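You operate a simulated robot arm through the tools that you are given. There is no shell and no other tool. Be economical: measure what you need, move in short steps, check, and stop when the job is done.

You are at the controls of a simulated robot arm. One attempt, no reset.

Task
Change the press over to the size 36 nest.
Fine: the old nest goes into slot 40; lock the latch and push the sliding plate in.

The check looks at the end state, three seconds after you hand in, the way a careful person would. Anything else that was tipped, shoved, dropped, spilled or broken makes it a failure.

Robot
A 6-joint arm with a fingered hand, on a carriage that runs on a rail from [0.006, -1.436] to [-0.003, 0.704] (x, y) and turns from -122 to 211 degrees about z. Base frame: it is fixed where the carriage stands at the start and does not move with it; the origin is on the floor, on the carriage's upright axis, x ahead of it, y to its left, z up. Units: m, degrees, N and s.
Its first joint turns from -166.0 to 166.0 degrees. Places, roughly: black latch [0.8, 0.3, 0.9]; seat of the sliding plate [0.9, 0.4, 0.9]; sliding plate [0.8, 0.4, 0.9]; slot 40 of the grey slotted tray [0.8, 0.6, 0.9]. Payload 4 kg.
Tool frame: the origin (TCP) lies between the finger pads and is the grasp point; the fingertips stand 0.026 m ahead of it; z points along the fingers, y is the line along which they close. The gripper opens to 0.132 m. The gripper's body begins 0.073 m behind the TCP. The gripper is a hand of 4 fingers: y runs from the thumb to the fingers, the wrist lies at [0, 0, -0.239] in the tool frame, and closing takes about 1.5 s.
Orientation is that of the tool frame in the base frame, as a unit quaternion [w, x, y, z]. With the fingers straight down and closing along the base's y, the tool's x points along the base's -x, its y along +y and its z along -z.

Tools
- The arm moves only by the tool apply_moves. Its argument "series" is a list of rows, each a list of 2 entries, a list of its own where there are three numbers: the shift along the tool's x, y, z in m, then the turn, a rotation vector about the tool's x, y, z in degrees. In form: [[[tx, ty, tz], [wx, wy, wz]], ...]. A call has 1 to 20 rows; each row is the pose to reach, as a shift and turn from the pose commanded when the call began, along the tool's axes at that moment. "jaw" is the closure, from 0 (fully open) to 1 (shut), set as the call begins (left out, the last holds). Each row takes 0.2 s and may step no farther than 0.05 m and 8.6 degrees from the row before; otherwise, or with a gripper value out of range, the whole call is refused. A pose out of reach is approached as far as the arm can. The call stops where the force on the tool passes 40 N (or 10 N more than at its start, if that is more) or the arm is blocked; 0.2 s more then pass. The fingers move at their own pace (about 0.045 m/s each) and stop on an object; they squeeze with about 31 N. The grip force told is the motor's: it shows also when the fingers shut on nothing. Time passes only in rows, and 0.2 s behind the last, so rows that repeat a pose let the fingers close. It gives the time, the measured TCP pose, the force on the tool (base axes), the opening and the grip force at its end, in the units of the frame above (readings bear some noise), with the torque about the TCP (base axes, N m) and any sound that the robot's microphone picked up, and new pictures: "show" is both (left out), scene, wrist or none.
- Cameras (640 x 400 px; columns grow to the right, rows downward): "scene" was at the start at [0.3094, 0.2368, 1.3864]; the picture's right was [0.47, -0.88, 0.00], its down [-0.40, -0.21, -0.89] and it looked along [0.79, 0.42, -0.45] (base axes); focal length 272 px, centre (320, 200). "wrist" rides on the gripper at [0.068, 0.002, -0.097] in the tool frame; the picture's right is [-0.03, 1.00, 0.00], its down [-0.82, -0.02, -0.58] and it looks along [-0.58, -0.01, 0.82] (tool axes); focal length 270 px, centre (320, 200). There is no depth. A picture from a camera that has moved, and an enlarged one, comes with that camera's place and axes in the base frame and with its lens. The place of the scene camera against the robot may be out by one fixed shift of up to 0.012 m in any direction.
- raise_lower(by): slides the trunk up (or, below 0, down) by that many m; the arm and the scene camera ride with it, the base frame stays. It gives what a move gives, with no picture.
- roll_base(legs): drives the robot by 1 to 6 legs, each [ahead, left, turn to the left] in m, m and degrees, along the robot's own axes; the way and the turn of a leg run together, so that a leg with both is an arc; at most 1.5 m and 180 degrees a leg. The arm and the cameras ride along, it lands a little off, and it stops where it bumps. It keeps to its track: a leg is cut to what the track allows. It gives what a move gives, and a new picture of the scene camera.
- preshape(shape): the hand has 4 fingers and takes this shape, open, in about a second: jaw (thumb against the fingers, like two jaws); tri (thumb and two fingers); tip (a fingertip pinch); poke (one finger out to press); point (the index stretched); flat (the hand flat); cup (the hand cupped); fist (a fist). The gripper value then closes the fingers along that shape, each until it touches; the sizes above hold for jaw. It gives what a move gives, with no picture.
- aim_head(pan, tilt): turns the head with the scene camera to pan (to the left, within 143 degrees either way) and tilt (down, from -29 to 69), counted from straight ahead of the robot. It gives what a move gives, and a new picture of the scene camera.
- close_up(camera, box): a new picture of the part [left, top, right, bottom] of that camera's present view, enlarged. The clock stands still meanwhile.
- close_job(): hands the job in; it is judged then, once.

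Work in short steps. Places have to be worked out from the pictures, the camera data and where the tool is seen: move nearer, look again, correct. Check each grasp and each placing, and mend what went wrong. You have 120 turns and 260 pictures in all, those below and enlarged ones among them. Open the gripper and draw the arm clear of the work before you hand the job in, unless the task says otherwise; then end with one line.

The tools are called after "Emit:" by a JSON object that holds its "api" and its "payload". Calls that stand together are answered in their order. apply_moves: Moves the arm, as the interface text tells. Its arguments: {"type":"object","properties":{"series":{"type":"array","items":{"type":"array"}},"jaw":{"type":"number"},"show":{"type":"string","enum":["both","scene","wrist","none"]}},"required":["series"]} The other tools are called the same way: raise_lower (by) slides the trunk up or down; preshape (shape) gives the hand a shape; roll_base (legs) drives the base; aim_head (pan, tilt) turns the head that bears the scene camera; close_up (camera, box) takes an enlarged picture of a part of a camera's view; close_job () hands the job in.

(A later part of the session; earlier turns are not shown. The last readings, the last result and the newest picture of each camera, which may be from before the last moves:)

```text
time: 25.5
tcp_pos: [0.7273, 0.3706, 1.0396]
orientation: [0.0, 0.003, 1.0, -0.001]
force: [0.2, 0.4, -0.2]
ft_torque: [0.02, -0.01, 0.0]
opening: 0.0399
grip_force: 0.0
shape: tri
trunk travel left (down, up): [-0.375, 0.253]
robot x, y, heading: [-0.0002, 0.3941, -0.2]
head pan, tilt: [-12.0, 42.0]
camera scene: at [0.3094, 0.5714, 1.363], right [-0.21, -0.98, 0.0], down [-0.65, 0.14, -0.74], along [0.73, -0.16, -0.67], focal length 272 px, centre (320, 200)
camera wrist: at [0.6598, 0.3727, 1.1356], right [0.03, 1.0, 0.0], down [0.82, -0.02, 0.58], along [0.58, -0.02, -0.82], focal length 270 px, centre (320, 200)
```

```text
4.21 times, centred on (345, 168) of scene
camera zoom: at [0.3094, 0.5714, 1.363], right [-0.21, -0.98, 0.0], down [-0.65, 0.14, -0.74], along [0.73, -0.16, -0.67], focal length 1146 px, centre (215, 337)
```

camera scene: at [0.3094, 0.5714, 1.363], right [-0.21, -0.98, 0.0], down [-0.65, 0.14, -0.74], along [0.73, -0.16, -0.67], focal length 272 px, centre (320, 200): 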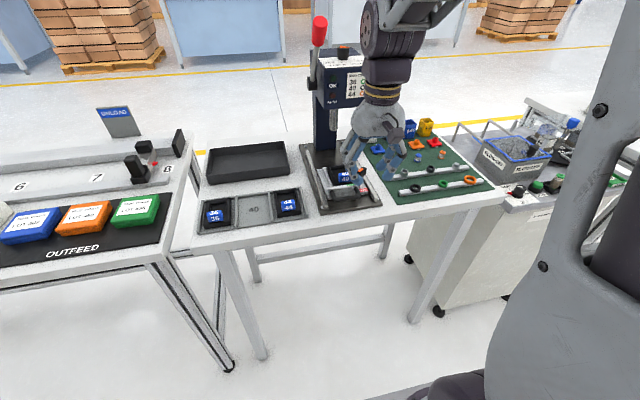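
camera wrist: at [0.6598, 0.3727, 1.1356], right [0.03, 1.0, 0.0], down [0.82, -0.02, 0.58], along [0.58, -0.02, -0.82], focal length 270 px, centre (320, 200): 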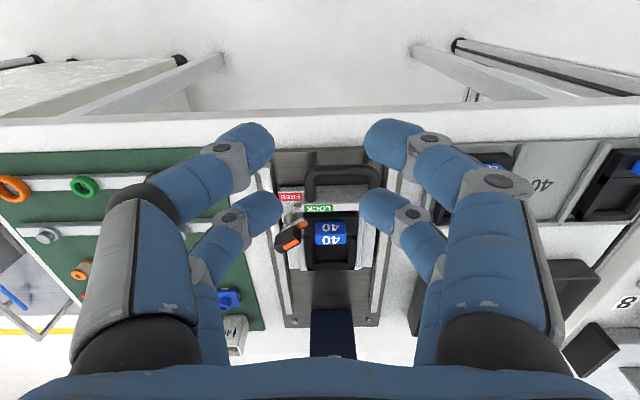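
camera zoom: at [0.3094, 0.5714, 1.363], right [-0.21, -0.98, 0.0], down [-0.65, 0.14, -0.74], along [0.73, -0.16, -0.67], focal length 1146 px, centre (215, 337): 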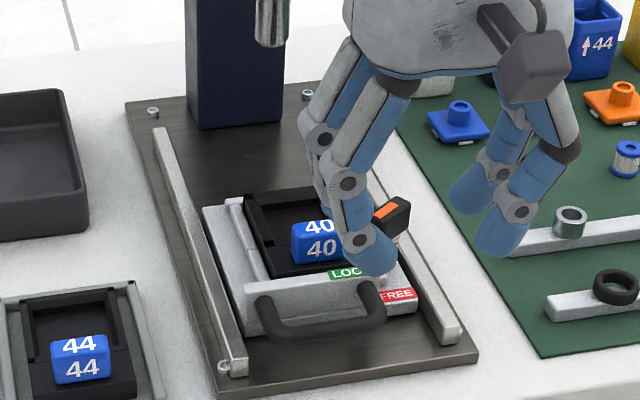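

To draw the plate back safely I'll squeeze the handle's legs from outside (closing along y). Handle estimated at x 0.79–0.83, y 0.352–0.43, z≈0.895. I open wider and go down over it, stopping higher first.

Emit:
{"api": "apply_moves", "payload": {"series": [[[0, 0, 0], [0, 0, 0]], [[0, 0.0, 0], [0, 0, 0]], [[0, 0.01, 0], [0, 0, 0]], [[-0.02, 0.02, 0.02], [0, 0, 0]], [[-0.04, 0.02, 0.05], [0, 0, 0]], [[-0.059, 0.02, 0.085], [0, 0, 0]]], "jaw": 0.15, "show": "both"}}

Emit:
{"api": "close_up", "payload": {"camera": "scene", "box": [290, 120, 400, 215]}}

```text
time: 26.9
tcp_pos: [0.7856, 0.3895, 0.9548]
orientation: [0.001, 0.002, 1.0, 0.001]
force: [-1.1, -0.1, 1.4]
ft_torque: [0.01, -0.02, -0.03]
opening: 0.1117
grip_force: 0.1
shape: tri
trunk travel left (down, up): [-0.375, 0.253]
robot x, y, heading: [-0.0042, 0.3979, -0.4]
head pan, tilt: [-12.0, 42.0]
camera scene: at [0.3088, 0.5714, 1.3631], right [-0.21, -0.98, 0.0], down [-0.65, 0.14, -0.74], along [0.73, -0.16, -0.67], focal length 272 px, centre (320, 200)
camera wrist: at [0.7182, 0.3933, 1.0511], right [0.03, 1.0, 0.0], down [0.82, -0.03, 0.58], along [0.58, -0.02, -0.82], focal length 270 px, centre (320, 200)
```

scene: 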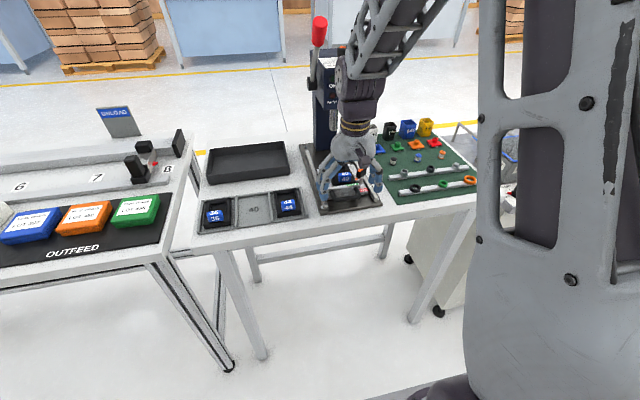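
wrist: 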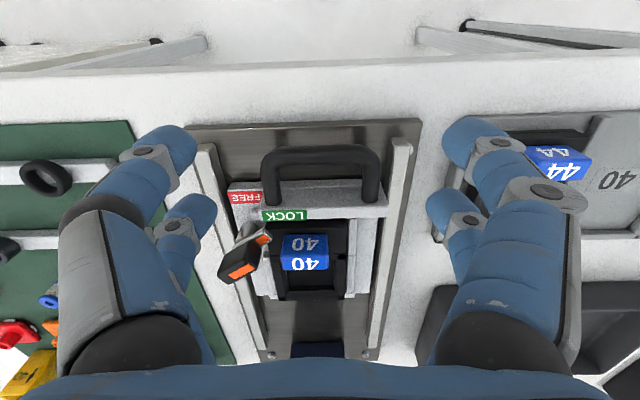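

```text
4.21 times, centred on (345, 168) of scene
camera zoom: at [0.3088, 0.5714, 1.3631], right [-0.21, -0.98, 0.0], down [-0.65, 0.14, -0.74], along [0.73, -0.16, -0.67], focal length 1146 px, centre (215, 337)
```

zoom: 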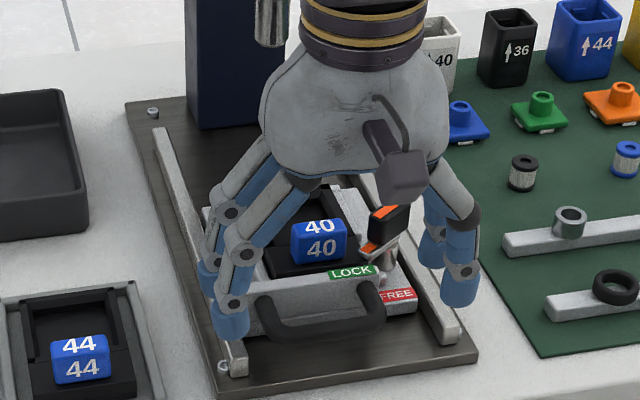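

Handle sits nicely between the fingers; from apparent widths its z is about 0.885. I descend slowly to TCP z≈0.911.

Emit:
{"api": "apply_moves", "payload": {"series": [[[0, 0.001, 0.02], [0, 0, 0]], [[0, 0.001, 0.03], [0, 0, 0]], [[0, 0.001, 0.036], [0, 0, 0]], [[0, 0.001, 0.04], [0, 0, 0]], [[0, 0.001, 0.044], [0, 0, 0]]], "show": "wrist"}}

Emit:
{"api": "close_up", "payload": {"camera": "scene", "box": [290, 120, 400, 215]}}

```text
time: 28.1
tcp_pos: [0.7869, 0.3907, 0.9113]
orientation: [0.0, 0.002, 1.0, 0.0]
force: [-0.2, -0.3, -0.2]
ft_torque: [0.05, 0.0, 0.0]
opening: 0.1116
grip_force: 0.2
shape: tri
trunk travel left (down, up): [-0.375, 0.253]
robot x, y, heading: [-0.0015, 0.3968, 0.1]
head pan, tilt: [-12.0, 42.0]
camera wrist: at [0.7188, 0.3934, 1.0071], right [0.03, 1.0, 0.0], down [0.82, -0.03, 0.58], along [0.58, -0.02, -0.82], focal length 270 px, centre (320, 200)
```

wrist: 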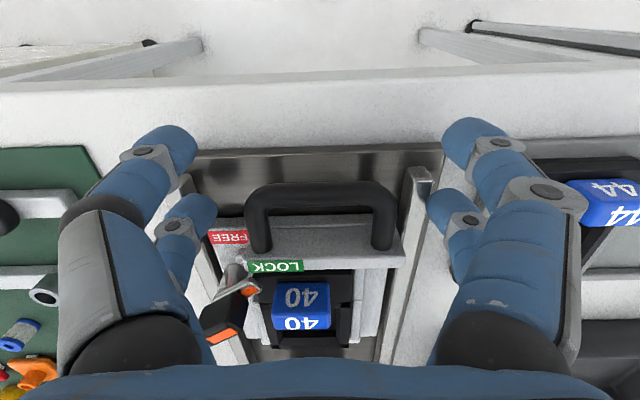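

```text
4.21 times, centred on (345, 168) of scene
camera zoom: at [0.3093, 0.5714, 1.363], right [-0.21, -0.98, 0.0], down [-0.65, 0.14, -0.74], along [0.73, -0.16, -0.67], focal length 1146 px, centre (215, 337)
```

zoom: 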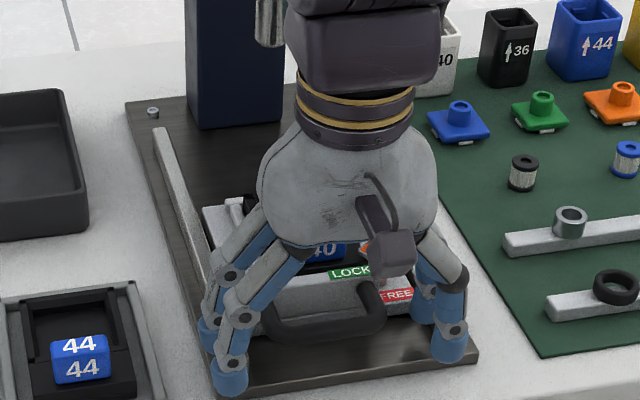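

Handle bar at about x 0.803, z 0.888. I shift +x 8 mm, down 4 mm, and squeeze on the legs.

Emit:
{"api": "apply_moves", "payload": {"series": [[[-0.008, 0.0, 0], [0, 0, 0]], [[-0.009, 0.0, 0.004], [0, 0, 0]]], "show": "none"}}

Emit:
{"api": "apply_moves", "payload": {"series": [[[0, 0, 0], [0, 0, 0]], [[0, 0, 0], [0, 0, 0]], [[0, 0, 0], [0, 0, 0]], [[0, 0, 0], [0, 0, 0]]], "jaw": 0.48, "show": "wrist"}}

```text
time: 28.7
tcp_pos: [0.7956, 0.391, 0.9073]
orientation: [0.001, 0.002, 1.0, 0.0]
force: [0.6, 1.3, 0.3]
ft_torque: [0.14, -0.02, 0.02]
opening: 0.1122
grip_force: 0.0
shape: tri
trunk travel left (down, up): [-0.375, 0.253]
robot x, y, heading: [-0.0041, 0.3935, -0.0]
head pan, tilt: [-12.0, 42.0]
```

```text
time: 29.7
tcp_pos: [0.7973, 0.3906, 0.9073]
orientation: [0.001, 0.002, 1.0, 0.0]
force: [0.8, 5.0, 13.3]
ft_torque: [0.92, -0.22, 0.06]
opening: 0.073
grip_force: 0.0
shape: tri
trunk travel left (down, up): [-0.375, 0.253]
robot x, y, heading: [-0.0039, 0.3963, -0.3]
head pan, tilt: [-12.0, 42.0]
camera wrist: at [0.728, 0.3938, 1.0034], right [0.03, 1.0, 0.0], down [0.81, -0.03, 0.58], along [0.58, -0.02, -0.82], focal length 270 px, centre (320, 200)
```

wrist: 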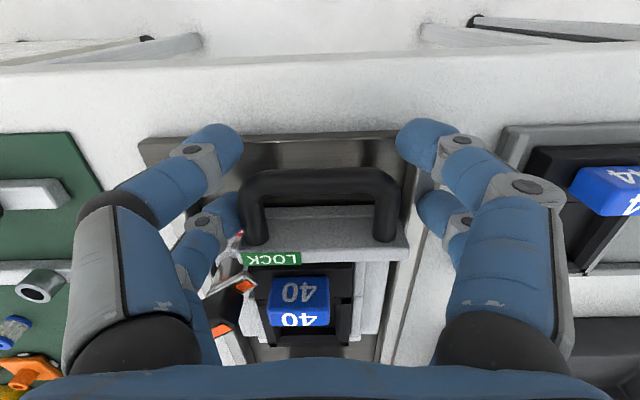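

Fingers are near the legs but not yet squeezing, and something lightly touches underneath (13 N). I raise 3 mm and close a bit more.

Emit:
{"api": "apply_moves", "payload": {"series": [[[0, 0, -0.003], [0, 0, 0]], [[0, 0, -0.003], [0, 0, 0]], [[0, 0, -0.003], [0, 0, 0]], [[0, 0, -0.003], [0, 0, 0]]], "jaw": 0.62, "show": "wrist"}}

```text
time: 30.7
tcp_pos: [0.7963, 0.3896, 0.9104]
orientation: [0.0, 0.002, 1.0, 0.0]
force: [-0.2, 6.2, 0.8]
ft_torque: [0.5, 0.02, 0.15]
opening: 0.0605
grip_force: 0.1
shape: tri
trunk travel left (down, up): [-0.375, 0.253]
robot x, y, heading: [0.0001, 0.3954, -0.3]
head pan, tilt: [-12.0, 42.0]
camera wrist: at [0.7282, 0.3935, 1.0052], right [0.03, 1.0, 0.0], down [0.82, -0.02, 0.58], along [0.58, -0.02, -0.82], focal length 270 px, centre (320, 200)
```

wrist: 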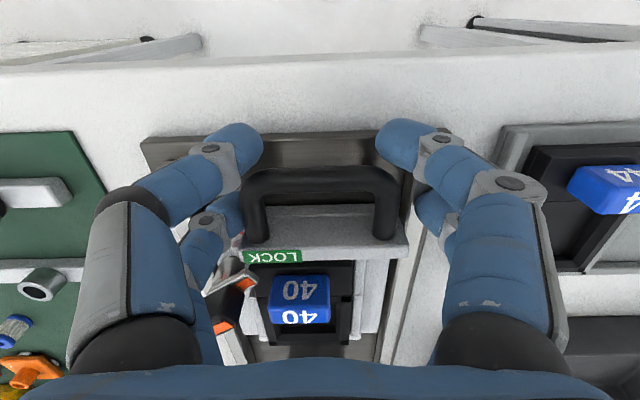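

The rear finger pair is on the legs now. I tighten and pull −x in small steps.

Emit:
{"api": "apply_moves", "payload": {"series": [[[0, 0, 0], [0, 0, 0]], [[0, 0, 0], [0, 0, 0]], [[0, 0, 0], [0, 0, 0]], [[0.008, 0, 0], [0, 0, 0]], [[0.016, 0, 0], [0, 0, 0]], [[0.024, 0, 0], [0, 0, 0]], [[0.032, 0, 0], [0, 0, 0]], [[0.038, 0, 0], [0, 0, 0]]], "jaw": 0.75, "show": "wrist"}}

Emit:
{"api": "close_up", "payload": {"camera": "scene", "box": [290, 120, 400, 215]}}

```text
time: 32.5
tcp_pos: [0.7573, 0.3899, 0.9098]
orientation: [-0.001, 0.002, 1.0, -0.001]
force: [-3.9, -1.0, -3.9]
ft_torque: [-0.07, 0.14, 0.05]
opening: 0.0436
grip_force: 0.1
shape: tri
trunk travel left (down, up): [-0.375, 0.253]
robot x, y, heading: [-0.0023, 0.3994, -0.4]
head pan, tilt: [-12.0, 42.0]
camera wrist: at [0.6892, 0.3933, 1.0056], right [0.03, 1.0, 0.0], down [0.82, -0.02, 0.58], along [0.58, -0.02, -0.82], focal length 270 px, centre (320, 200)
```

wrist: 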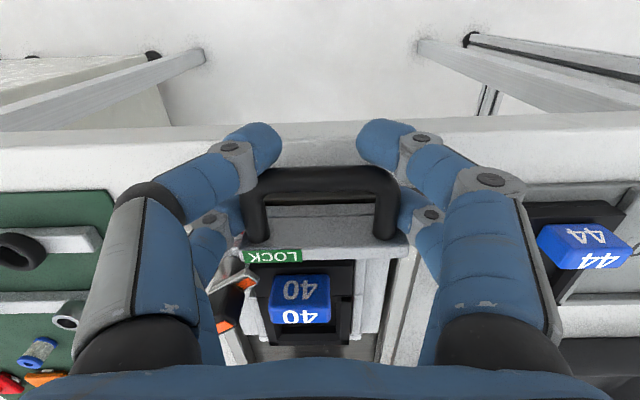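

```text
4.21 times, centred on (345, 168) of scene
camera zoom: at [0.3095, 0.5712, 1.363], right [-0.21, -0.98, 0.0], down [-0.65, 0.14, -0.74], along [0.73, -0.16, -0.67], focal length 1146 px, centre (215, 337)
```

zoom: 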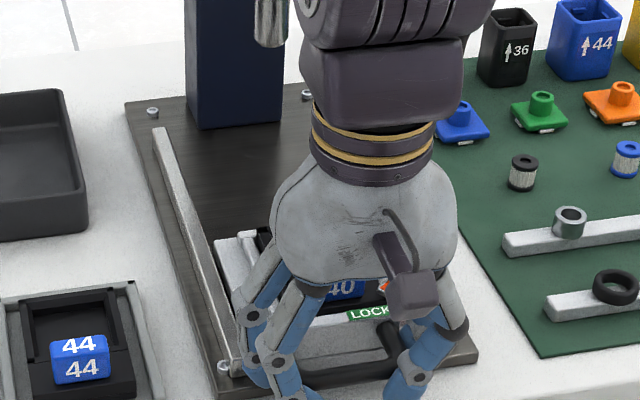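

The plate came back out with the handle. I release, lift, then turn the tool 57° and hover so that the front finger pair is centred over the key tab, closing across its thickness.

Emit:
{"api": "apply_moves", "payload": {"series": [[[0, 0, 0], [0, 0, 0]], [[0, 0, 0], [0, 0, 0]], [[0, 0, 0], [0, 0, 0]], [[0, 0, -0.04], [0, 0, 0]], [[0, 0, -0.08], [0, 0, 0]]], "jaw": 0.3, "show": "none"}}

Emit:
{"api": "apply_moves", "payload": {"series": [[[-0.011, -0.01, 0], [0, 0, 8.14]], [[-0.022, -0.02, 0], [0, 0, 16.3]], [[-0.033, -0.03, 0], [0, 0, 24.4]], [[-0.044, -0.041, 0], [0, 0, 32.6]], [[-0.055, -0.052, 0], [0, 0, 40.7]], [[-0.066, -0.063, 0], [0, 0, 48.9]], [[-0.0756, -0.0723, 0], [0, 0, 57]], [[-0.0756, -0.0723, 0], [0, 0, 57]]], "jaw": 0.65, "show": "wrist"}}

Emit:
{"api": "close_up", "payload": {"camera": "wrist", "box": [230, 60, 410, 200]}}

```text
time: 33.7
tcp_pos: [0.7578, 0.3906, 0.9917]
orientation: [0.0, 0.002, 1.0, 0.0]
force: [0.4, -0.9, 0.6]
ft_torque: [-0.01, 0.04, -0.01]
opening: 0.0919
grip_force: 0.0
shape: tri
trunk travel left (down, up): [-0.375, 0.253]
robot x, y, heading: [-0.0011, 0.3973, -0.4]
head pan, tilt: [-12.0, 42.0]
```

```text
time: 35.5
tcp_pos: [0.8344, 0.3176, 0.9917]
orientation: [0.001, 0.48, 0.877, 0.0]
force: [0.3, 1.3, 0.3]
ft_torque: [-0.01, -0.01, -0.01]
opening: 0.0466
grip_force: 0.0
shape: tri
trunk travel left (down, up): [-0.375, 0.253]
robot x, y, heading: [-0.0031, 0.3957, -0.0]
head pan, tilt: [-12.0, 42.0]
camera wrist: at [0.7994, 0.3769, 1.0871], right [0.86, 0.52, 0.0], down [0.42, -0.7, 0.58], along [0.3, -0.49, -0.82], focal length 270 px, centre (320, 200)
```

wrist: 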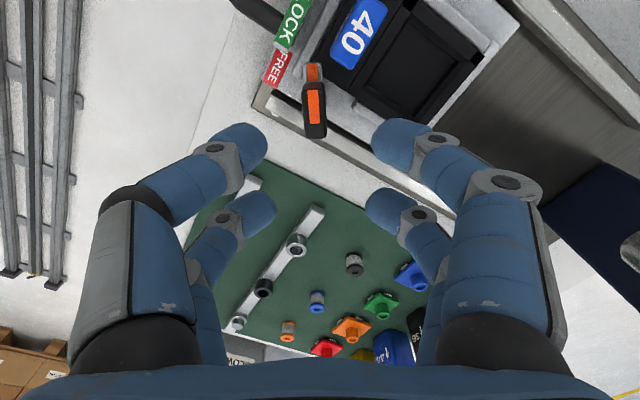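

```text
2.86 times, centred on (320, 130) of wrist
camera zoom: at [0.7994, 0.3769, 1.0871], right [0.86, 0.52, 0.0], down [0.42, -0.7, 0.58], along [0.3, -0.49, -0.82], focal length 772 px, centre (320, 400)
```

zoom: 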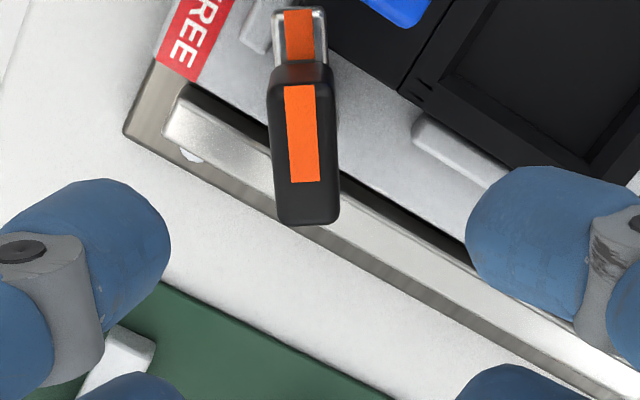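

The tool is well aligned with the tab. I descend to TCP z≈0.936 and close on it.

Emit:
{"api": "apply_moves", "payload": {"series": [[[0, -0.001, 0.025], [0, 0, 0]], [[0, -0.001, 0.045], [0, 0, 0]], [[0, -0.001, 0.056], [0, 0, 0]]], "show": "none"}}

Emit:
{"api": "apply_moves", "payload": {"series": [[[0, 0, 0], [0, 0, 0]], [[0, 0, 0], [0, 0, 0]], [[0, 0, 0], [0, 0, 0]], [[0, 0, 0], [0, 0, 0]], [[0, 0, 0], [0, 0, 0]]], "jaw": 1, "show": "wrist"}}

Emit:
{"api": "close_up", "payload": {"camera": "scene", "box": [290, 120, 400, 215]}}

```text
time: 36.3
tcp_pos: [0.8317, 0.3172, 0.9342]
orientation: [0.0, 0.48, 0.878, 0.0]
force: [0.0, -0.5, 0.3]
ft_torque: [0.0, -0.02, 0.01]
opening: 0.0466
grip_force: 0.1
shape: tri
trunk travel left (down, up): [-0.375, 0.253]
robot x, y, heading: [-0.0006, 0.3979, -0.3]
head pan, tilt: [-12.0, 42.0]
```

```text
time: 37.5
tcp_pos: [0.8327, 0.317, 0.9356]
orientation: [0.0, 0.479, 0.878, 0.0]
force: [-0.4, -0.4, -3.8]
ft_torque: [-0.08, -0.03, 0.01]
opening: 0.0014
grip_force: 30.8
shape: tri
trunk travel left (down, up): [-0.375, 0.253]
robot x, y, heading: [0.0017, 0.3944, -0.5]
head pan, tilt: [-12.0, 42.0]
camera wrist: at [0.7975, 0.3768, 1.0303], right [0.85, 0.52, 0.0], down [0.42, -0.7, 0.58], along [0.3, -0.49, -0.82], focal length 270 px, centre (320, 200)
```

wrist: 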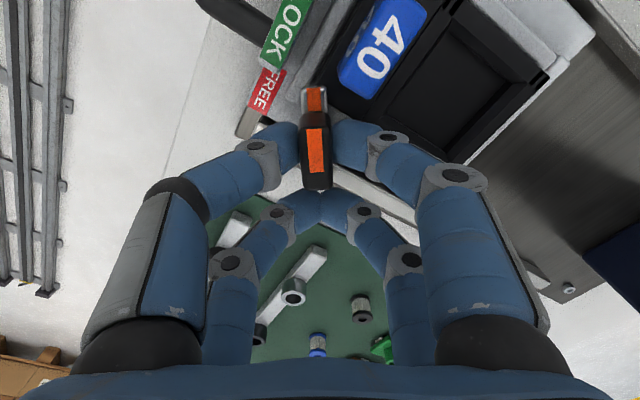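

```text
4.21 times, centred on (345, 168) of scene
camera zoom: at [0.3095, 0.5714, 1.363], right [-0.21, -0.98, 0.0], down [-0.65, 0.14, -0.74], along [0.73, -0.16, -0.67], focal length 1146 px, centre (215, 337)
```

zoom: 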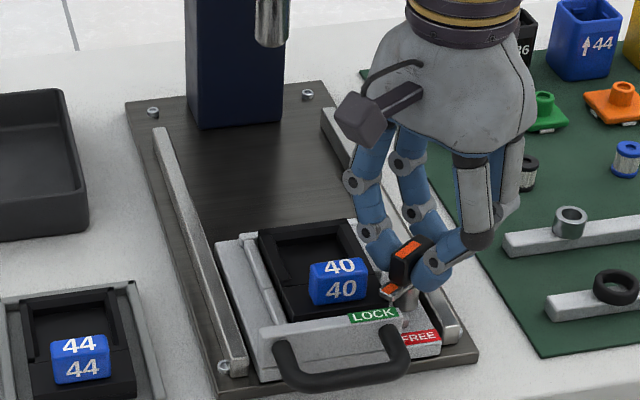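

The front pair holds the tab. I turn counter-clockwise about the key's axis in 8° steps toward FREE.

Emit:
{"api": "apply_moves", "payload": {"series": [[[0.0002, 0.0026, 0], [0, 0, -8]], [[0.0007, 0.0052, 0], [0, 0, -16]], [[0.0016, 0.0077, 0], [0, 0, -24]], [[0.0029, 0.0101, 0], [0, 0, -32]], [[0.0044, 0.0122, 0], [0, 0, -40]], [[0.0063, 0.0141, 0], [0, 0, -48]], [[0.0084, 0.0158, 0], [0, 0, -56]]], "show": "wrist"}}

Emit:
{"api": "close_up", "payload": {"camera": "scene", "box": [290, 120, 400, 215]}}

```text
time: 39.1
tcp_pos: [0.8412, 0.3323, 0.9347]
orientation: [0.001, 0.01, 1.0, -0.001]
force: [-2.8, -7.5, 12.7]
ft_torque: [0.39, 0.24, -0.12]
opening: 0.0021
grip_force: 30.9
shape: tri
trunk travel left (down, up): [-0.375, 0.253]
robot x, y, heading: [-0.0014, 0.3958, -0.6]
head pan, tilt: [-12.0, 42.0]
camera wrist: at [0.7726, 0.336, 1.0304], right [0.05, 1.0, 0.0], down [0.81, -0.04, 0.58], along [0.58, -0.03, -0.82], focal length 270 px, centre (320, 200)
```

wrist: 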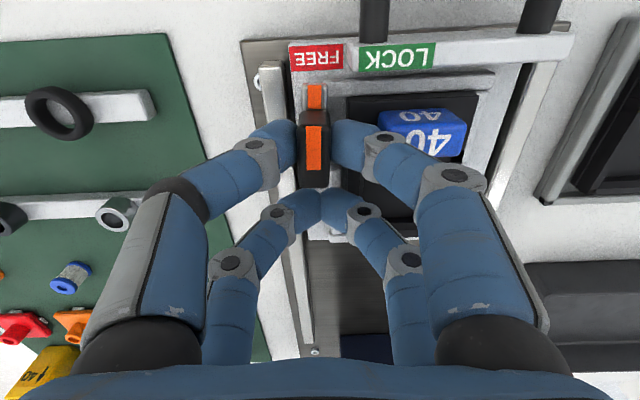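

```text
4.21 times, centred on (345, 168) of scene
camera zoom: at [0.3088, 0.5711, 1.3632], right [-0.21, -0.98, 0.0], down [-0.65, 0.14, -0.74], along [0.73, -0.16, -0.67], focal length 1146 px, centre (215, 337)
```

zoom: 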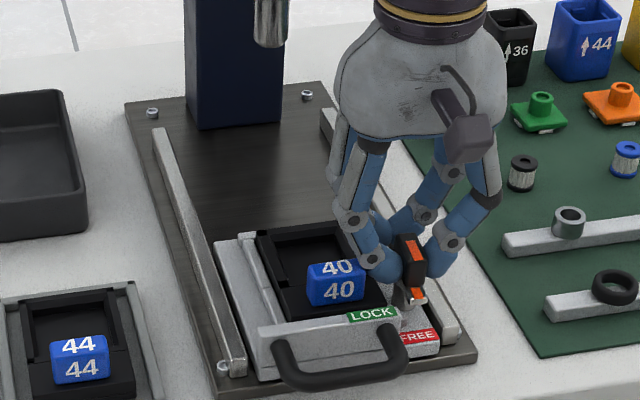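

The key points straight at FREE. I open just slightly and lift off.

Emit:
{"api": "apply_moves", "payload": {"series": [[[0, 0, 0], [0, 0, 0]], [[0, 0, 0], [0, 0, 0]], [[0, 0, -0.01], [0, 0, 0]], [[0, 0, -0.03], [0, 0, 0]], [[0.01, 0, -0.06], [0, 0, 0]], [[0.05, 0.02, -0.08], [0, 0, 0]], [[0.09, 0.04, -0.08], [0, 0, 0]]], "jaw": 0.84, "show": "wrist"}}

Emit:
{"api": "close_up", "payload": {"camera": "wrist", "box": [240, 130, 400, 250]}}

Emit:
{"api": "close_up", "payload": {"camera": "scene", "box": [330, 150, 400, 210]}}

```text
time: 40.7
tcp_pos: [0.7522, 0.3736, 1.0127]
orientation: [0.0, 0.012, 1.0, 0.0]
force: [-0.9, -0.6, -0.7]
ft_torque: [0.01, 0.05, 0.01]
opening: 0.021
grip_force: 0.1
shape: tri
trunk travel left (down, up): [-0.375, 0.253]
robot x, y, heading: [-0.0014, 0.3955, -0.5]
head pan, tilt: [-12.0, 42.0]
camera wrist: at [0.6846, 0.3774, 1.1078], right [0.05, 1.0, 0.0], down [0.82, -0.04, 0.58], along [0.58, -0.03, -0.82], focal length 270 px, centre (320, 200)
```

wrist: 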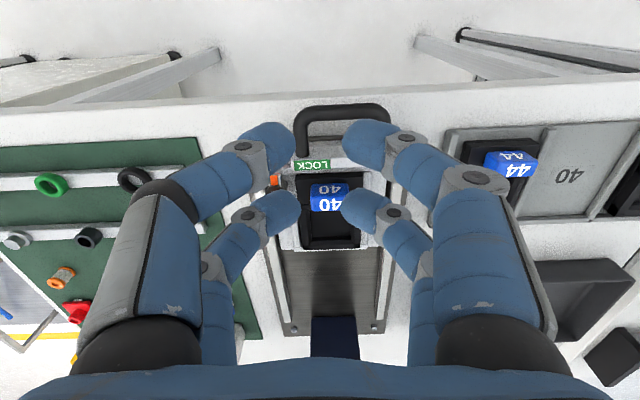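

```text
3.33 times, centred on (320, 190) of wrist
camera zoom: at [0.6846, 0.3774, 1.1078], right [0.05, 1.0, 0.0], down [0.82, -0.04, 0.58], along [0.58, -0.03, -0.82], focal length 901 px, centre (320, 233)
```

zoom: 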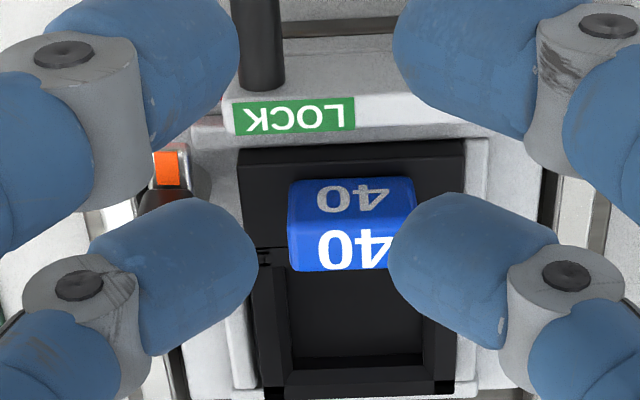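

```text
6.67 times, centred on (365, 180) of scene
camera zoom: at [0.31, 0.5712, 1.3629], right [-0.21, -0.98, 0.0], down [-0.65, 0.14, -0.74], along [0.73, -0.16, -0.67], focal length 1814 px, centre (20, 333)
```

zoom: 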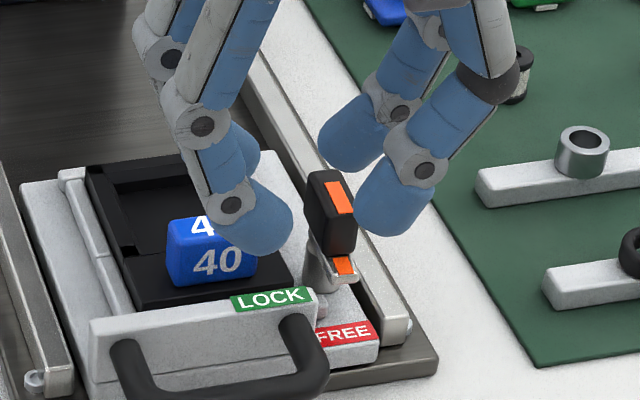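

The key is free. I'll grip the blue knob (≈(0.8225, 0.378), top z≈0.918) across x with one finger pair centred on it, the other pair hanging off to +y away from the latch. I turn and hover.

Emit:
{"api": "apply_moves", "payload": {"series": [[[0, 0.002, 0], [0, 0, 8.1]], [[0, 0.004, 0], [0, 0, 16.2]], [[0, 0.006, 0], [0, 0, 24.3]], [[-0.01, 0.008, 0], [0, 0, 32.4]], [[-0.02, 0.01, 0], [0, 0, 40.5]], [[-0.03, 0.012, 0], [0, 0, 48.6]], [[-0.04, 0.015, 0], [0, 0, 56.7]], [[-0.05, 0.018, 0.01], [0, 0, 64.8]], [[-0.06, 0.021, 0.02], [0, 0, 72.9]], [[-0.07, 0.0235, 0.03], [0, 0, 81]], [[-0.07, 0.0235, 0.03], [0, 0, 88.8]]], "jaw": 0.6, "show": "wrist"}}

Emit:
{"api": "close_up", "payload": {"camera": "wrist", "box": [240, 60, 400, 220]}}

```text
time: 43.1
tcp_pos: [0.8226, 0.395, 0.9869]
orientation: [-0.001, 0.709, 0.705, 0.001]
force: [0.1, 0.4, -0.5]
ft_torque: [-0.01, -0.01, -0.01]
opening: 0.0526
grip_force: 0.0
shape: tri
trunk travel left (down, up): [-0.375, 0.253]
robot x, y, heading: [-0.0011, 0.3936, -0.3]
head pan, tilt: [-12.0, 42.0]
camera wrist: at [0.825, 0.4658, 1.0803], right [1.0, -0.03, 0.0], down [-0.02, -0.82, 0.58], along [-0.02, -0.58, -0.82], focal length 270 px, centre (320, 200)
```

wrist: 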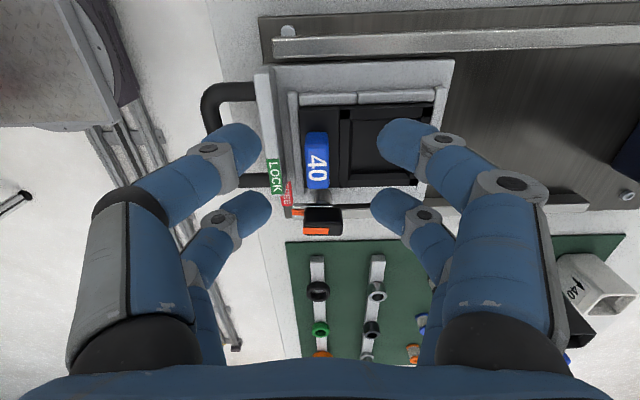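

```text
2.50 times, centred on (320, 140) of wrist
camera zoom: at [0.825, 0.4658, 1.0803], right [1.0, -0.03, 0.0], down [-0.02, -0.82, 0.58], along [-0.02, -0.58, -0.82], focal length 676 px, centre (320, 350)
```

zoom: 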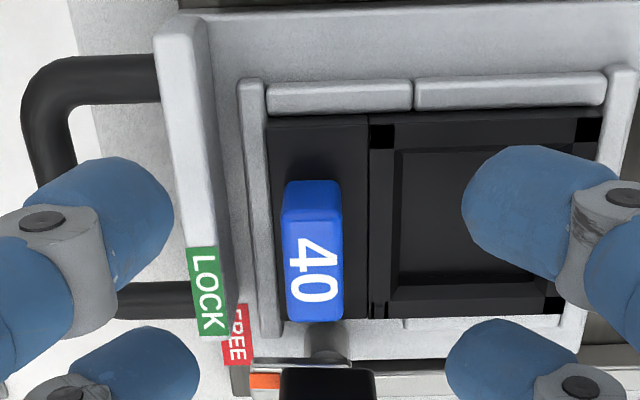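

Knob top centre at (0.820, 0.378), spanning z≈0.894–0.920. I descend to TCP z≈0.928 with the rear pair over the knob.

Emit:
{"api": "apply_moves", "payload": {"series": [[[0.002, -0.0025, 0.03], [0, 0, 0]], [[0.002, -0.0025, 0.045], [0, 0, 0]], [[0.002, -0.0025, 0.053], [0, 0, 0]], [[0.002, -0.0025, 0.059], [0, 0, 0]]], "show": "wrist"}}

Emit:
{"api": "close_up", "payload": {"camera": "scene", "box": [290, 120, 400, 215]}}

```text
time: 44.1
tcp_pos: [0.8214, 0.399, 0.9337]
orientation: [0.002, 0.708, 0.706, 0.003]
force: [-3.7, -0.1, 28.0]
ft_torque: [-0.33, 1.03, -0.06]
opening: 0.0535
grip_force: 0.0
shape: tri
trunk travel left (down, up): [-0.375, 0.253]
robot x, y, heading: [-0.0005, 0.399, -0.4]
head pan, tilt: [-12.0, 42.0]
stopped in row 4: the force on the tool passed its limit at 46 N (the readings are from after the stop); the commanded pose is now the measured one
camera wrist: at [0.8232, 0.4689, 1.0301], right [1.0, -0.03, 0.01], down [-0.03, -0.82, 0.58], along [-0.01, -0.58, -0.82], focal length 270 px, centre (320, 200)
```

wrist: 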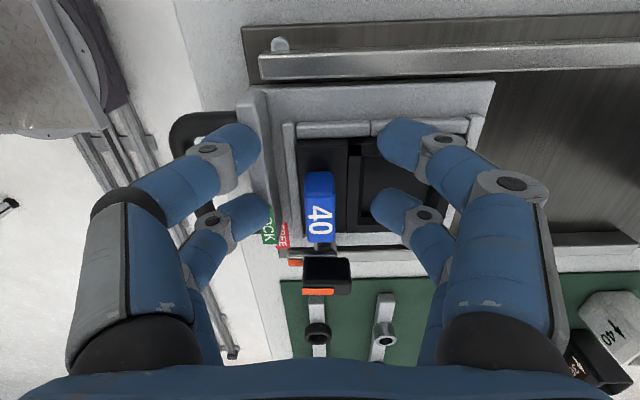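

```text
4.21 times, centred on (345, 168) of scene
camera zoom: at [0.3082, 0.5715, 1.3634], right [-0.21, -0.98, 0.0], down [-0.65, 0.14, -0.74], along [0.73, -0.16, -0.67], focal length 1146 px, centre (215, 337)
```

zoom: 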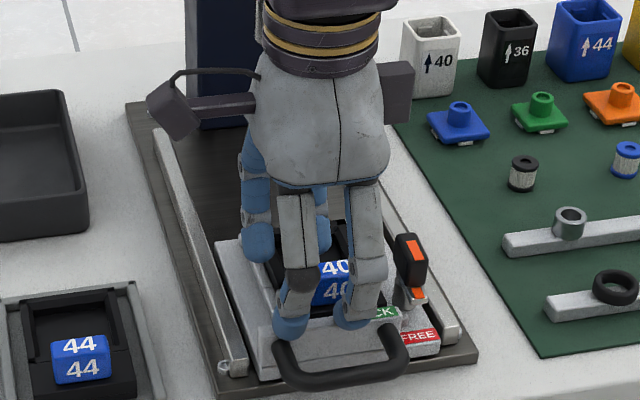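

The −x fingers landed on the LOCK wall's top (z≈0.905); tips are already ~12 mm below the knob top. I raise 3 mm and close here.

Emit:
{"api": "apply_moves", "payload": {"series": [[[0.0, 0, -0.003], [0, 0, 0]], [[-0.001, -0.001, -0.003], [0, 0, 0]], [[-0.001, -0.001, -0.003], [0, 0, 0]], [[-0.001, -0.001, -0.003], [0, 0, 0]], [[-0.001, -0.001, -0.003], [0, 0, 0]], [[-0.001, -0.001, -0.003], [0, 0, 0]]], "jaw": 1, "show": "wrist"}}

Emit:
{"api": "close_up", "payload": {"camera": "scene", "box": [290, 120, 400, 215]}}

```text
time: 45.5
tcp_pos: [0.8207, 0.3995, 0.9342]
orientation: [0.002, 0.708, 0.707, 0.002]
force: [-4.2, 2.6, 10.2]
ft_torque: [0.01, 0.08, 0.58]
opening: 0.0272
grip_force: 30.9
shape: tri
trunk travel left (down, up): [-0.375, 0.253]
robot x, y, heading: [-0.0008, 0.3928, -0.1]
head pan, tilt: [-12.0, 42.0]
camera wrist: at [0.8216, 0.4677, 1.0304], right [1.0, -0.03, 0.0], down [-0.02, -0.82, 0.58], along [-0.01, -0.58, -0.82], focal length 270 px, centre (320, 200)
```

wrist: 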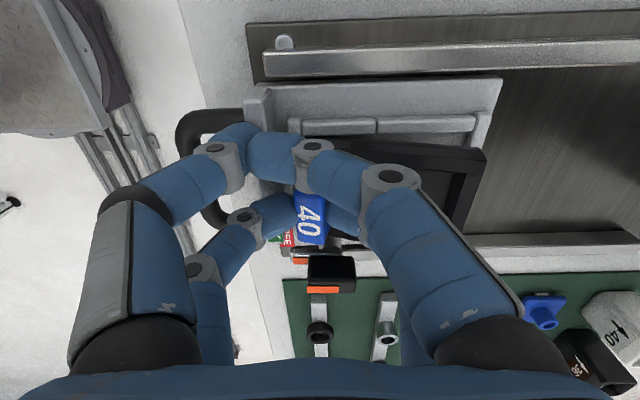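

```text
4.21 times, centred on (345, 168) of scene
camera zoom: at [0.3089, 0.5716, 1.3631], right [-0.21, -0.98, 0.0], down [-0.65, 0.14, -0.74], along [0.73, -0.16, -0.67], focal length 1146 px, centre (215, 337)
```

zoom: 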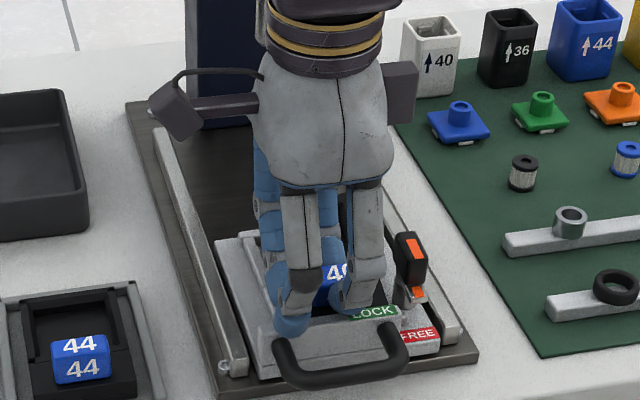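

The fingers shifted and the nest looks tilted/yawed. I open gently, and look before doing more.

Emit:
{"api": "apply_moves", "payload": {"series": [[[0.0, 0, 0], [0, 0, 0]], [[0, 0, 0], [0, 0, 0]], [[0, 0, 0], [0, 0, 0]], [[0, 0, 0], [0, 0, 0]], [[0, 0, -0.02], [0, 0, 0]], [[0, 0, -0.05], [0, 0, 0]]], "jaw": 0.6, "show": "wrist"}}

Emit:
{"api": "close_up", "payload": {"camera": "wrist", "box": [240, 60, 400, 220]}}

Emit:
{"api": "close_up", "payload": {"camera": "scene", "box": [290, 120, 400, 215]}}

```text
time: 46.9
tcp_pos: [0.8178, 0.3975, 0.9844]
orientation: [0.002, 0.708, 0.706, 0.002]
force: [0.2, -0.3, 0.0]
ft_torque: [0.02, 0.03, -0.01]
opening: 0.0527
grip_force: 0.0
shape: tri
trunk travel left (down, up): [-0.375, 0.253]
robot x, y, heading: [0.0015, 0.393, -0.4]
head pan, tilt: [-12.0, 42.0]
camera wrist: at [0.8206, 0.4669, 1.08], right [1.0, -0.03, 0.0], down [-0.02, -0.82, 0.58], along [-0.01, -0.58, -0.82], focal length 270 px, centre (320, 200)
```

wrist: 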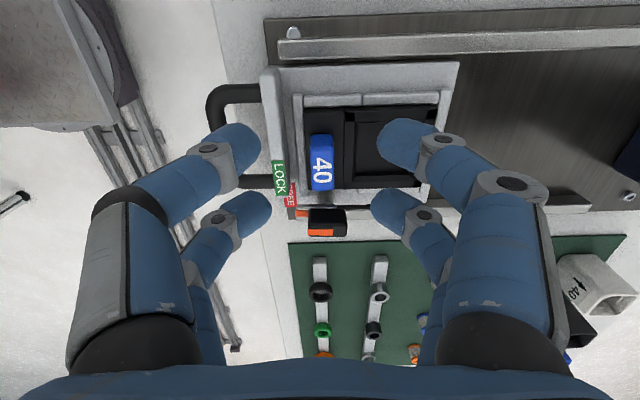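

```text
2.50 times, centred on (320, 140) of wrist
camera zoom: at [0.8206, 0.4669, 1.08], right [1.0, -0.03, 0.0], down [-0.02, -0.82, 0.58], along [-0.01, -0.58, -0.82], focal length 676 px, centre (320, 350)
```

zoom: 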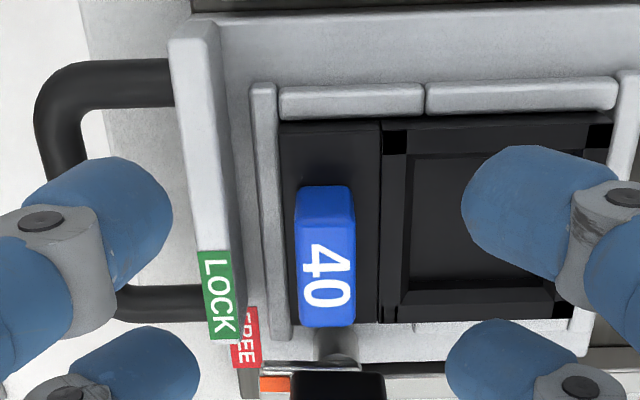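

```text
4.21 times, centred on (345, 168) of scene
camera zoom: at [0.3096, 0.5715, 1.3629], right [-0.21, -0.98, 0.0], down [-0.65, 0.14, -0.74], along [0.73, -0.16, -0.67], focal length 1146 px, centre (215, 337)
```

zoom: 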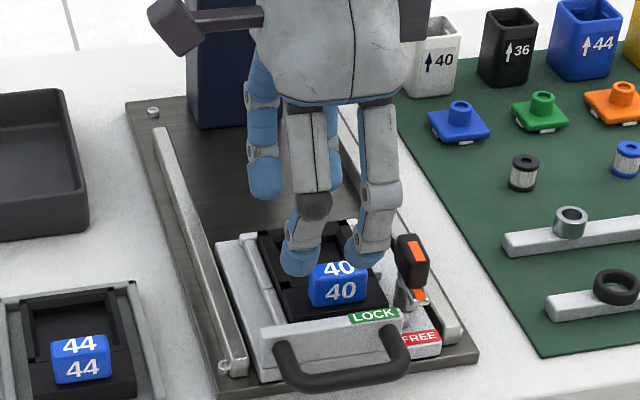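

The nest dropped back square. I retry with a narrower opening (so the fingers pass between LOCK wall and knob) and 4 mm higher so nothing rests on the wall.

Emit:
{"api": "apply_moves", "payload": {"series": [[[-0.002, 0.0025, 0], [0, 0, 0]], [[-0.002, 0.0025, 0], [0, 0, 0]], [[-0.002, 0.0025, 0.025], [0, 0, 0]], [[-0.002, 0.0025, 0.04], [0, 0, 0]], [[-0.002, 0.0025, 0.0475], [0, 0, 0]]], "jaw": 0.74, "show": "wrist"}}

Emit:
{"api": "close_up", "payload": {"camera": "wrist", "box": [240, 100, 400, 260]}}

```text
time: 48.1
tcp_pos: [0.8234, 0.3968, 0.9364]
orientation: [0.001, 0.708, 0.707, 0.002]
force: [-0.1, -0.4, 0.0]
ft_torque: [-0.01, -0.03, 0.0]
opening: 0.0347
grip_force: 0.1
shape: tri
trunk travel left (down, up): [-0.375, 0.253]
robot x, y, heading: [0.0004, 0.3964, -0.5]
head pan, tilt: [-12.0, 42.0]
camera wrist: at [0.8249, 0.4658, 1.0316], right [1.0, -0.03, 0.01], down [-0.03, -0.82, 0.58], along [-0.01, -0.58, -0.82], focal length 270 px, centre (320, 200)
```

wrist: 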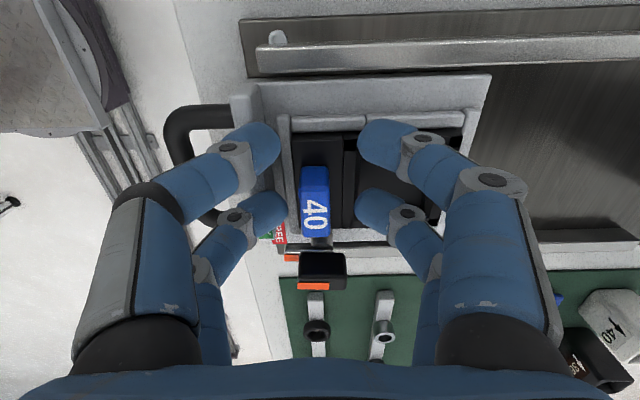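

```text
2.50 times, centred on (320, 180) of wrist
camera zoom: at [0.8249, 0.4658, 1.0316], right [1.0, -0.03, 0.01], down [-0.03, -0.82, 0.58], along [-0.01, -0.58, -0.82], focal length 676 px, centre (320, 250)
```

zoom: 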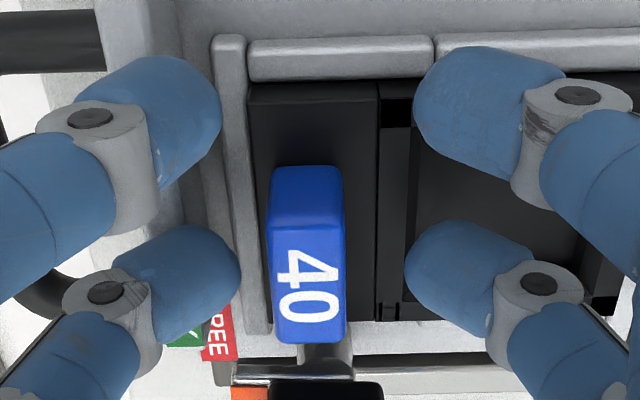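

Clear of everything, the rear pair brackets the knob. I centre 3 mm toward −x and close.

Emit:
{"api": "apply_moves", "payload": {"series": [[[0, -0.003, 0], [0, 0, 0]], [[0, -0.003, 0], [0, 0, 0]], [[0, -0.003, 0], [0, 0, 0]], [[0, -0.003, 0], [0, 0, 0]], [[0, -0.003, 0], [0, 0, 0]]], "jaw": 1, "show": "wrist"}}

Emit:
{"api": "close_up", "payload": {"camera": "wrist", "box": [240, 100, 400, 260]}}

Emit:
{"api": "close_up", "payload": {"camera": "scene", "box": [290, 120, 400, 215]}}

```text
time: 49.3
tcp_pos: [0.8194, 0.395, 0.9364]
orientation: [0.002, 0.708, 0.706, 0.002]
force: [0.3, 0.2, -0.8]
ft_torque: [0.01, 0.04, -0.02]
opening: 0.0
grip_force: 30.9
shape: tri
trunk travel left (down, up): [-0.375, 0.253]
robot x, y, heading: [-0.0005, 0.3972, -0.4]
head pan, tilt: [-12.0, 42.0]
camera wrist: at [0.8221, 0.4656, 1.0322], right [1.0, -0.03, 0.0], down [-0.02, -0.82, 0.58], along [-0.01, -0.58, -0.82], focal length 270 px, centre (320, 200)
```

wrist: 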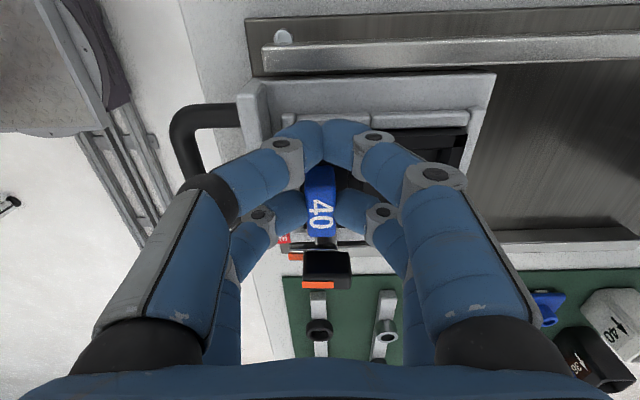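

```text
2.50 times, centred on (320, 180) of wrist
camera zoom: at [0.8221, 0.4656, 1.0322], right [1.0, -0.03, 0.0], down [-0.02, -0.82, 0.58], along [-0.01, -0.58, -0.82], focal length 676 px, centre (320, 250)
```

zoom: 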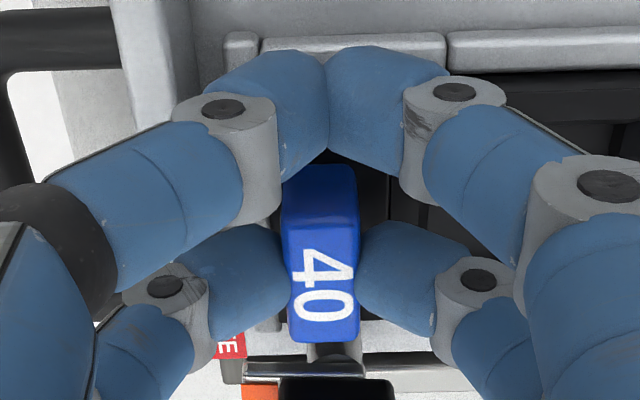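

```text
4.21 times, centred on (345, 168) of scene
camera zoom: at [0.3094, 0.5715, 1.363], right [-0.21, -0.98, 0.0], down [-0.65, 0.14, -0.74], along [0.73, -0.16, -0.67], focal length 1146 px, centre (215, 337)
```

zoom: 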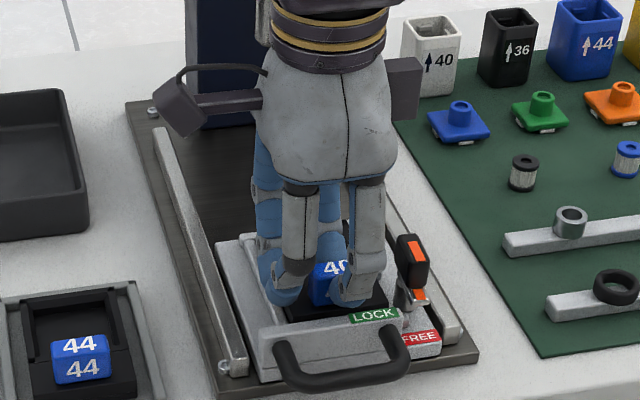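

A clean grip on the knob. I lift 30 mm slowly and check how the nest hangs.

Emit:
{"api": "apply_moves", "payload": {"series": [[[0, 0, -0.006], [0, 0, 0]], [[0, 0, -0.014], [0, 0, 0]], [[0, 0, -0.022], [0, 0, 0]], [[0, 0, -0.03], [0, 0, 0]]], "show": "wrist"}}

Emit:
{"api": "close_up", "payload": {"camera": "scene", "box": [290, 120, 400, 215]}}

```text
time: 50.3
tcp_pos: [0.8192, 0.3968, 0.9665]
orientation: [0.002, 0.708, 0.707, 0.002]
force: [-0.7, 0.0, -2.6]
ft_torque: [0.03, 0.05, 0.0]
opening: 0.0002
grip_force: 30.8
shape: tri
trunk travel left (down, up): [-0.375, 0.253]
robot x, y, heading: [-0.0003, 0.3964, -0.6]
head pan, tilt: [-12.0, 42.0]
camera wrist: at [0.822, 0.4659, 1.0629], right [1.0, -0.03, 0.0], down [-0.02, -0.82, 0.58], along [-0.01, -0.58, -0.82], focal length 270 px, centre (320, 200)
```

wrist: 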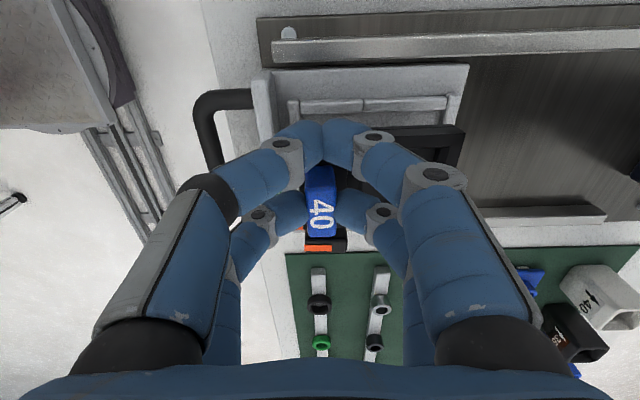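

```text
4.21 times, centred on (345, 168) of scene
camera zoom: at [0.3095, 0.5715, 1.363], right [-0.21, -0.98, 0.0], down [-0.65, 0.14, -0.74], along [0.73, -0.16, -0.67], focal length 1146 px, centre (215, 337)
```

zoom: 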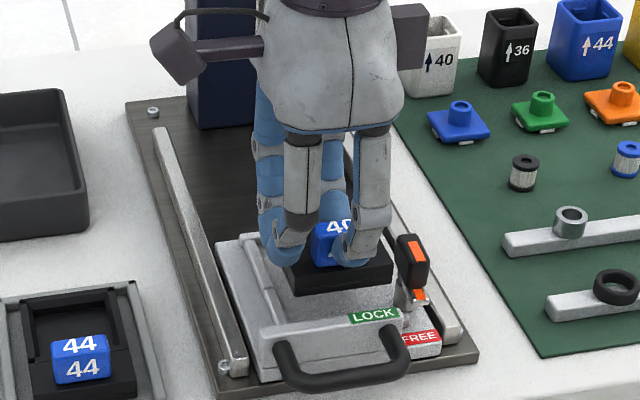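

The nest hangs level (~0.3 kg). I raise it and carry it over toward slot 40, viewing the tray from above.

Emit:
{"api": "apply_moves", "payload": {"series": [[[0, 0, -0.03], [0, 0, 0]], [[0, 0, -0.06], [0, 0, 0]], [[0.035, -0.005, -0.065], [0, 0, 0]], [[0.07, -0.01, -0.065], [0, 0, 0]], [[0.105, -0.015, -0.065], [0, 0, 0]], [[0.14, -0.02, -0.065], [0, 0, 0]], [[0.175, -0.025, -0.065], [0, 0, 0]], [[0.205, -0.03, -0.065], [0, 0, 0]]], "show": "both"}}

Emit:
{"api": "close_up", "payload": {"camera": "scene", "box": [190, 140, 330, 240]}}

```text
time: 52.1
tcp_pos: [0.7896, 0.6015, 1.0344]
orientation: [0.003, 0.707, 0.707, 0.002]
force: [-0.4, -0.3, -2.1]
ft_torque: [0.05, 0.05, 0.02]
opening: 0.0
grip_force: 31.1
shape: tri
trunk travel left (down, up): [-0.375, 0.253]
robot x, y, heading: [-0.0058, 0.394, -0.0]
head pan, tilt: [-12.0, 42.0]
camera scene: at [0.3095, 0.5713, 1.363], right [-0.21, -0.98, 0.0], down [-0.65, 0.14, -0.74], along [0.73, -0.16, -0.67], focal length 272 px, centre (320, 200)
camera wrist: at [0.7915, 0.6712, 1.129], right [1.0, -0.03, 0.01], down [-0.03, -0.82, 0.58], along [-0.01, -0.58, -0.82], focal length 270 px, centre (320, 200)
```

scene: 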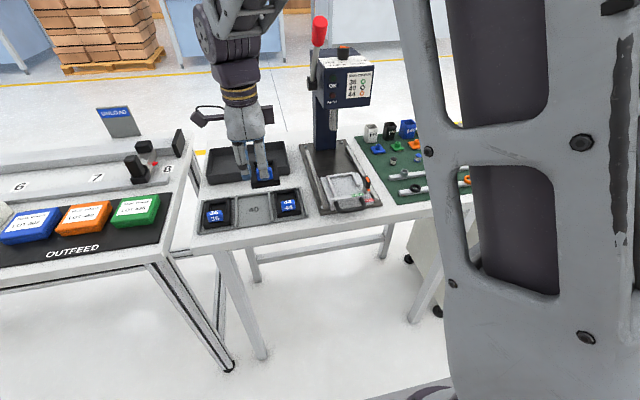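
wrist: 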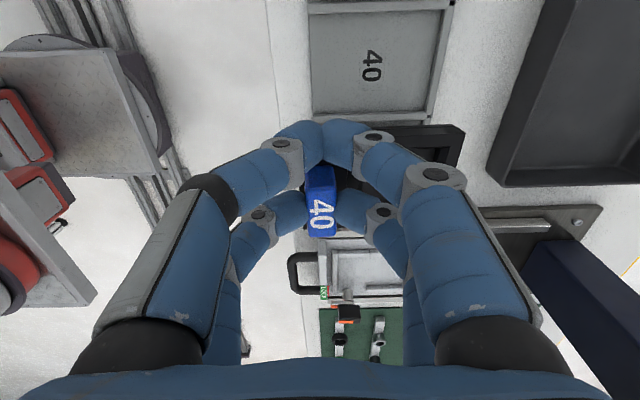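

```text
4.00 times, centred on (260, 190) of scene
camera zoom: at [0.3095, 0.5713, 1.363], right [-0.21, -0.98, 0.0], down [-0.65, 0.14, -0.74], along [0.73, -0.16, -0.67], focal length 1088 px, centre (560, 240)
```

zoom: 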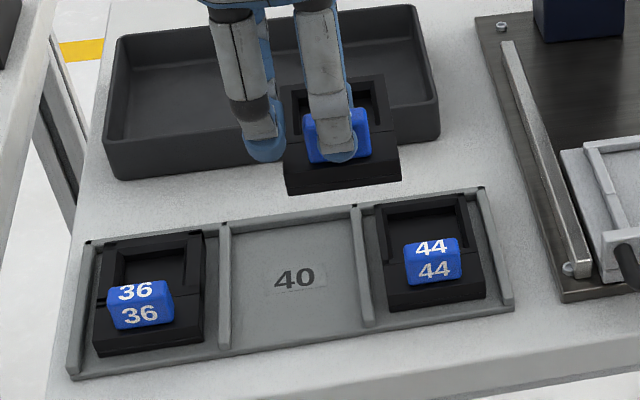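

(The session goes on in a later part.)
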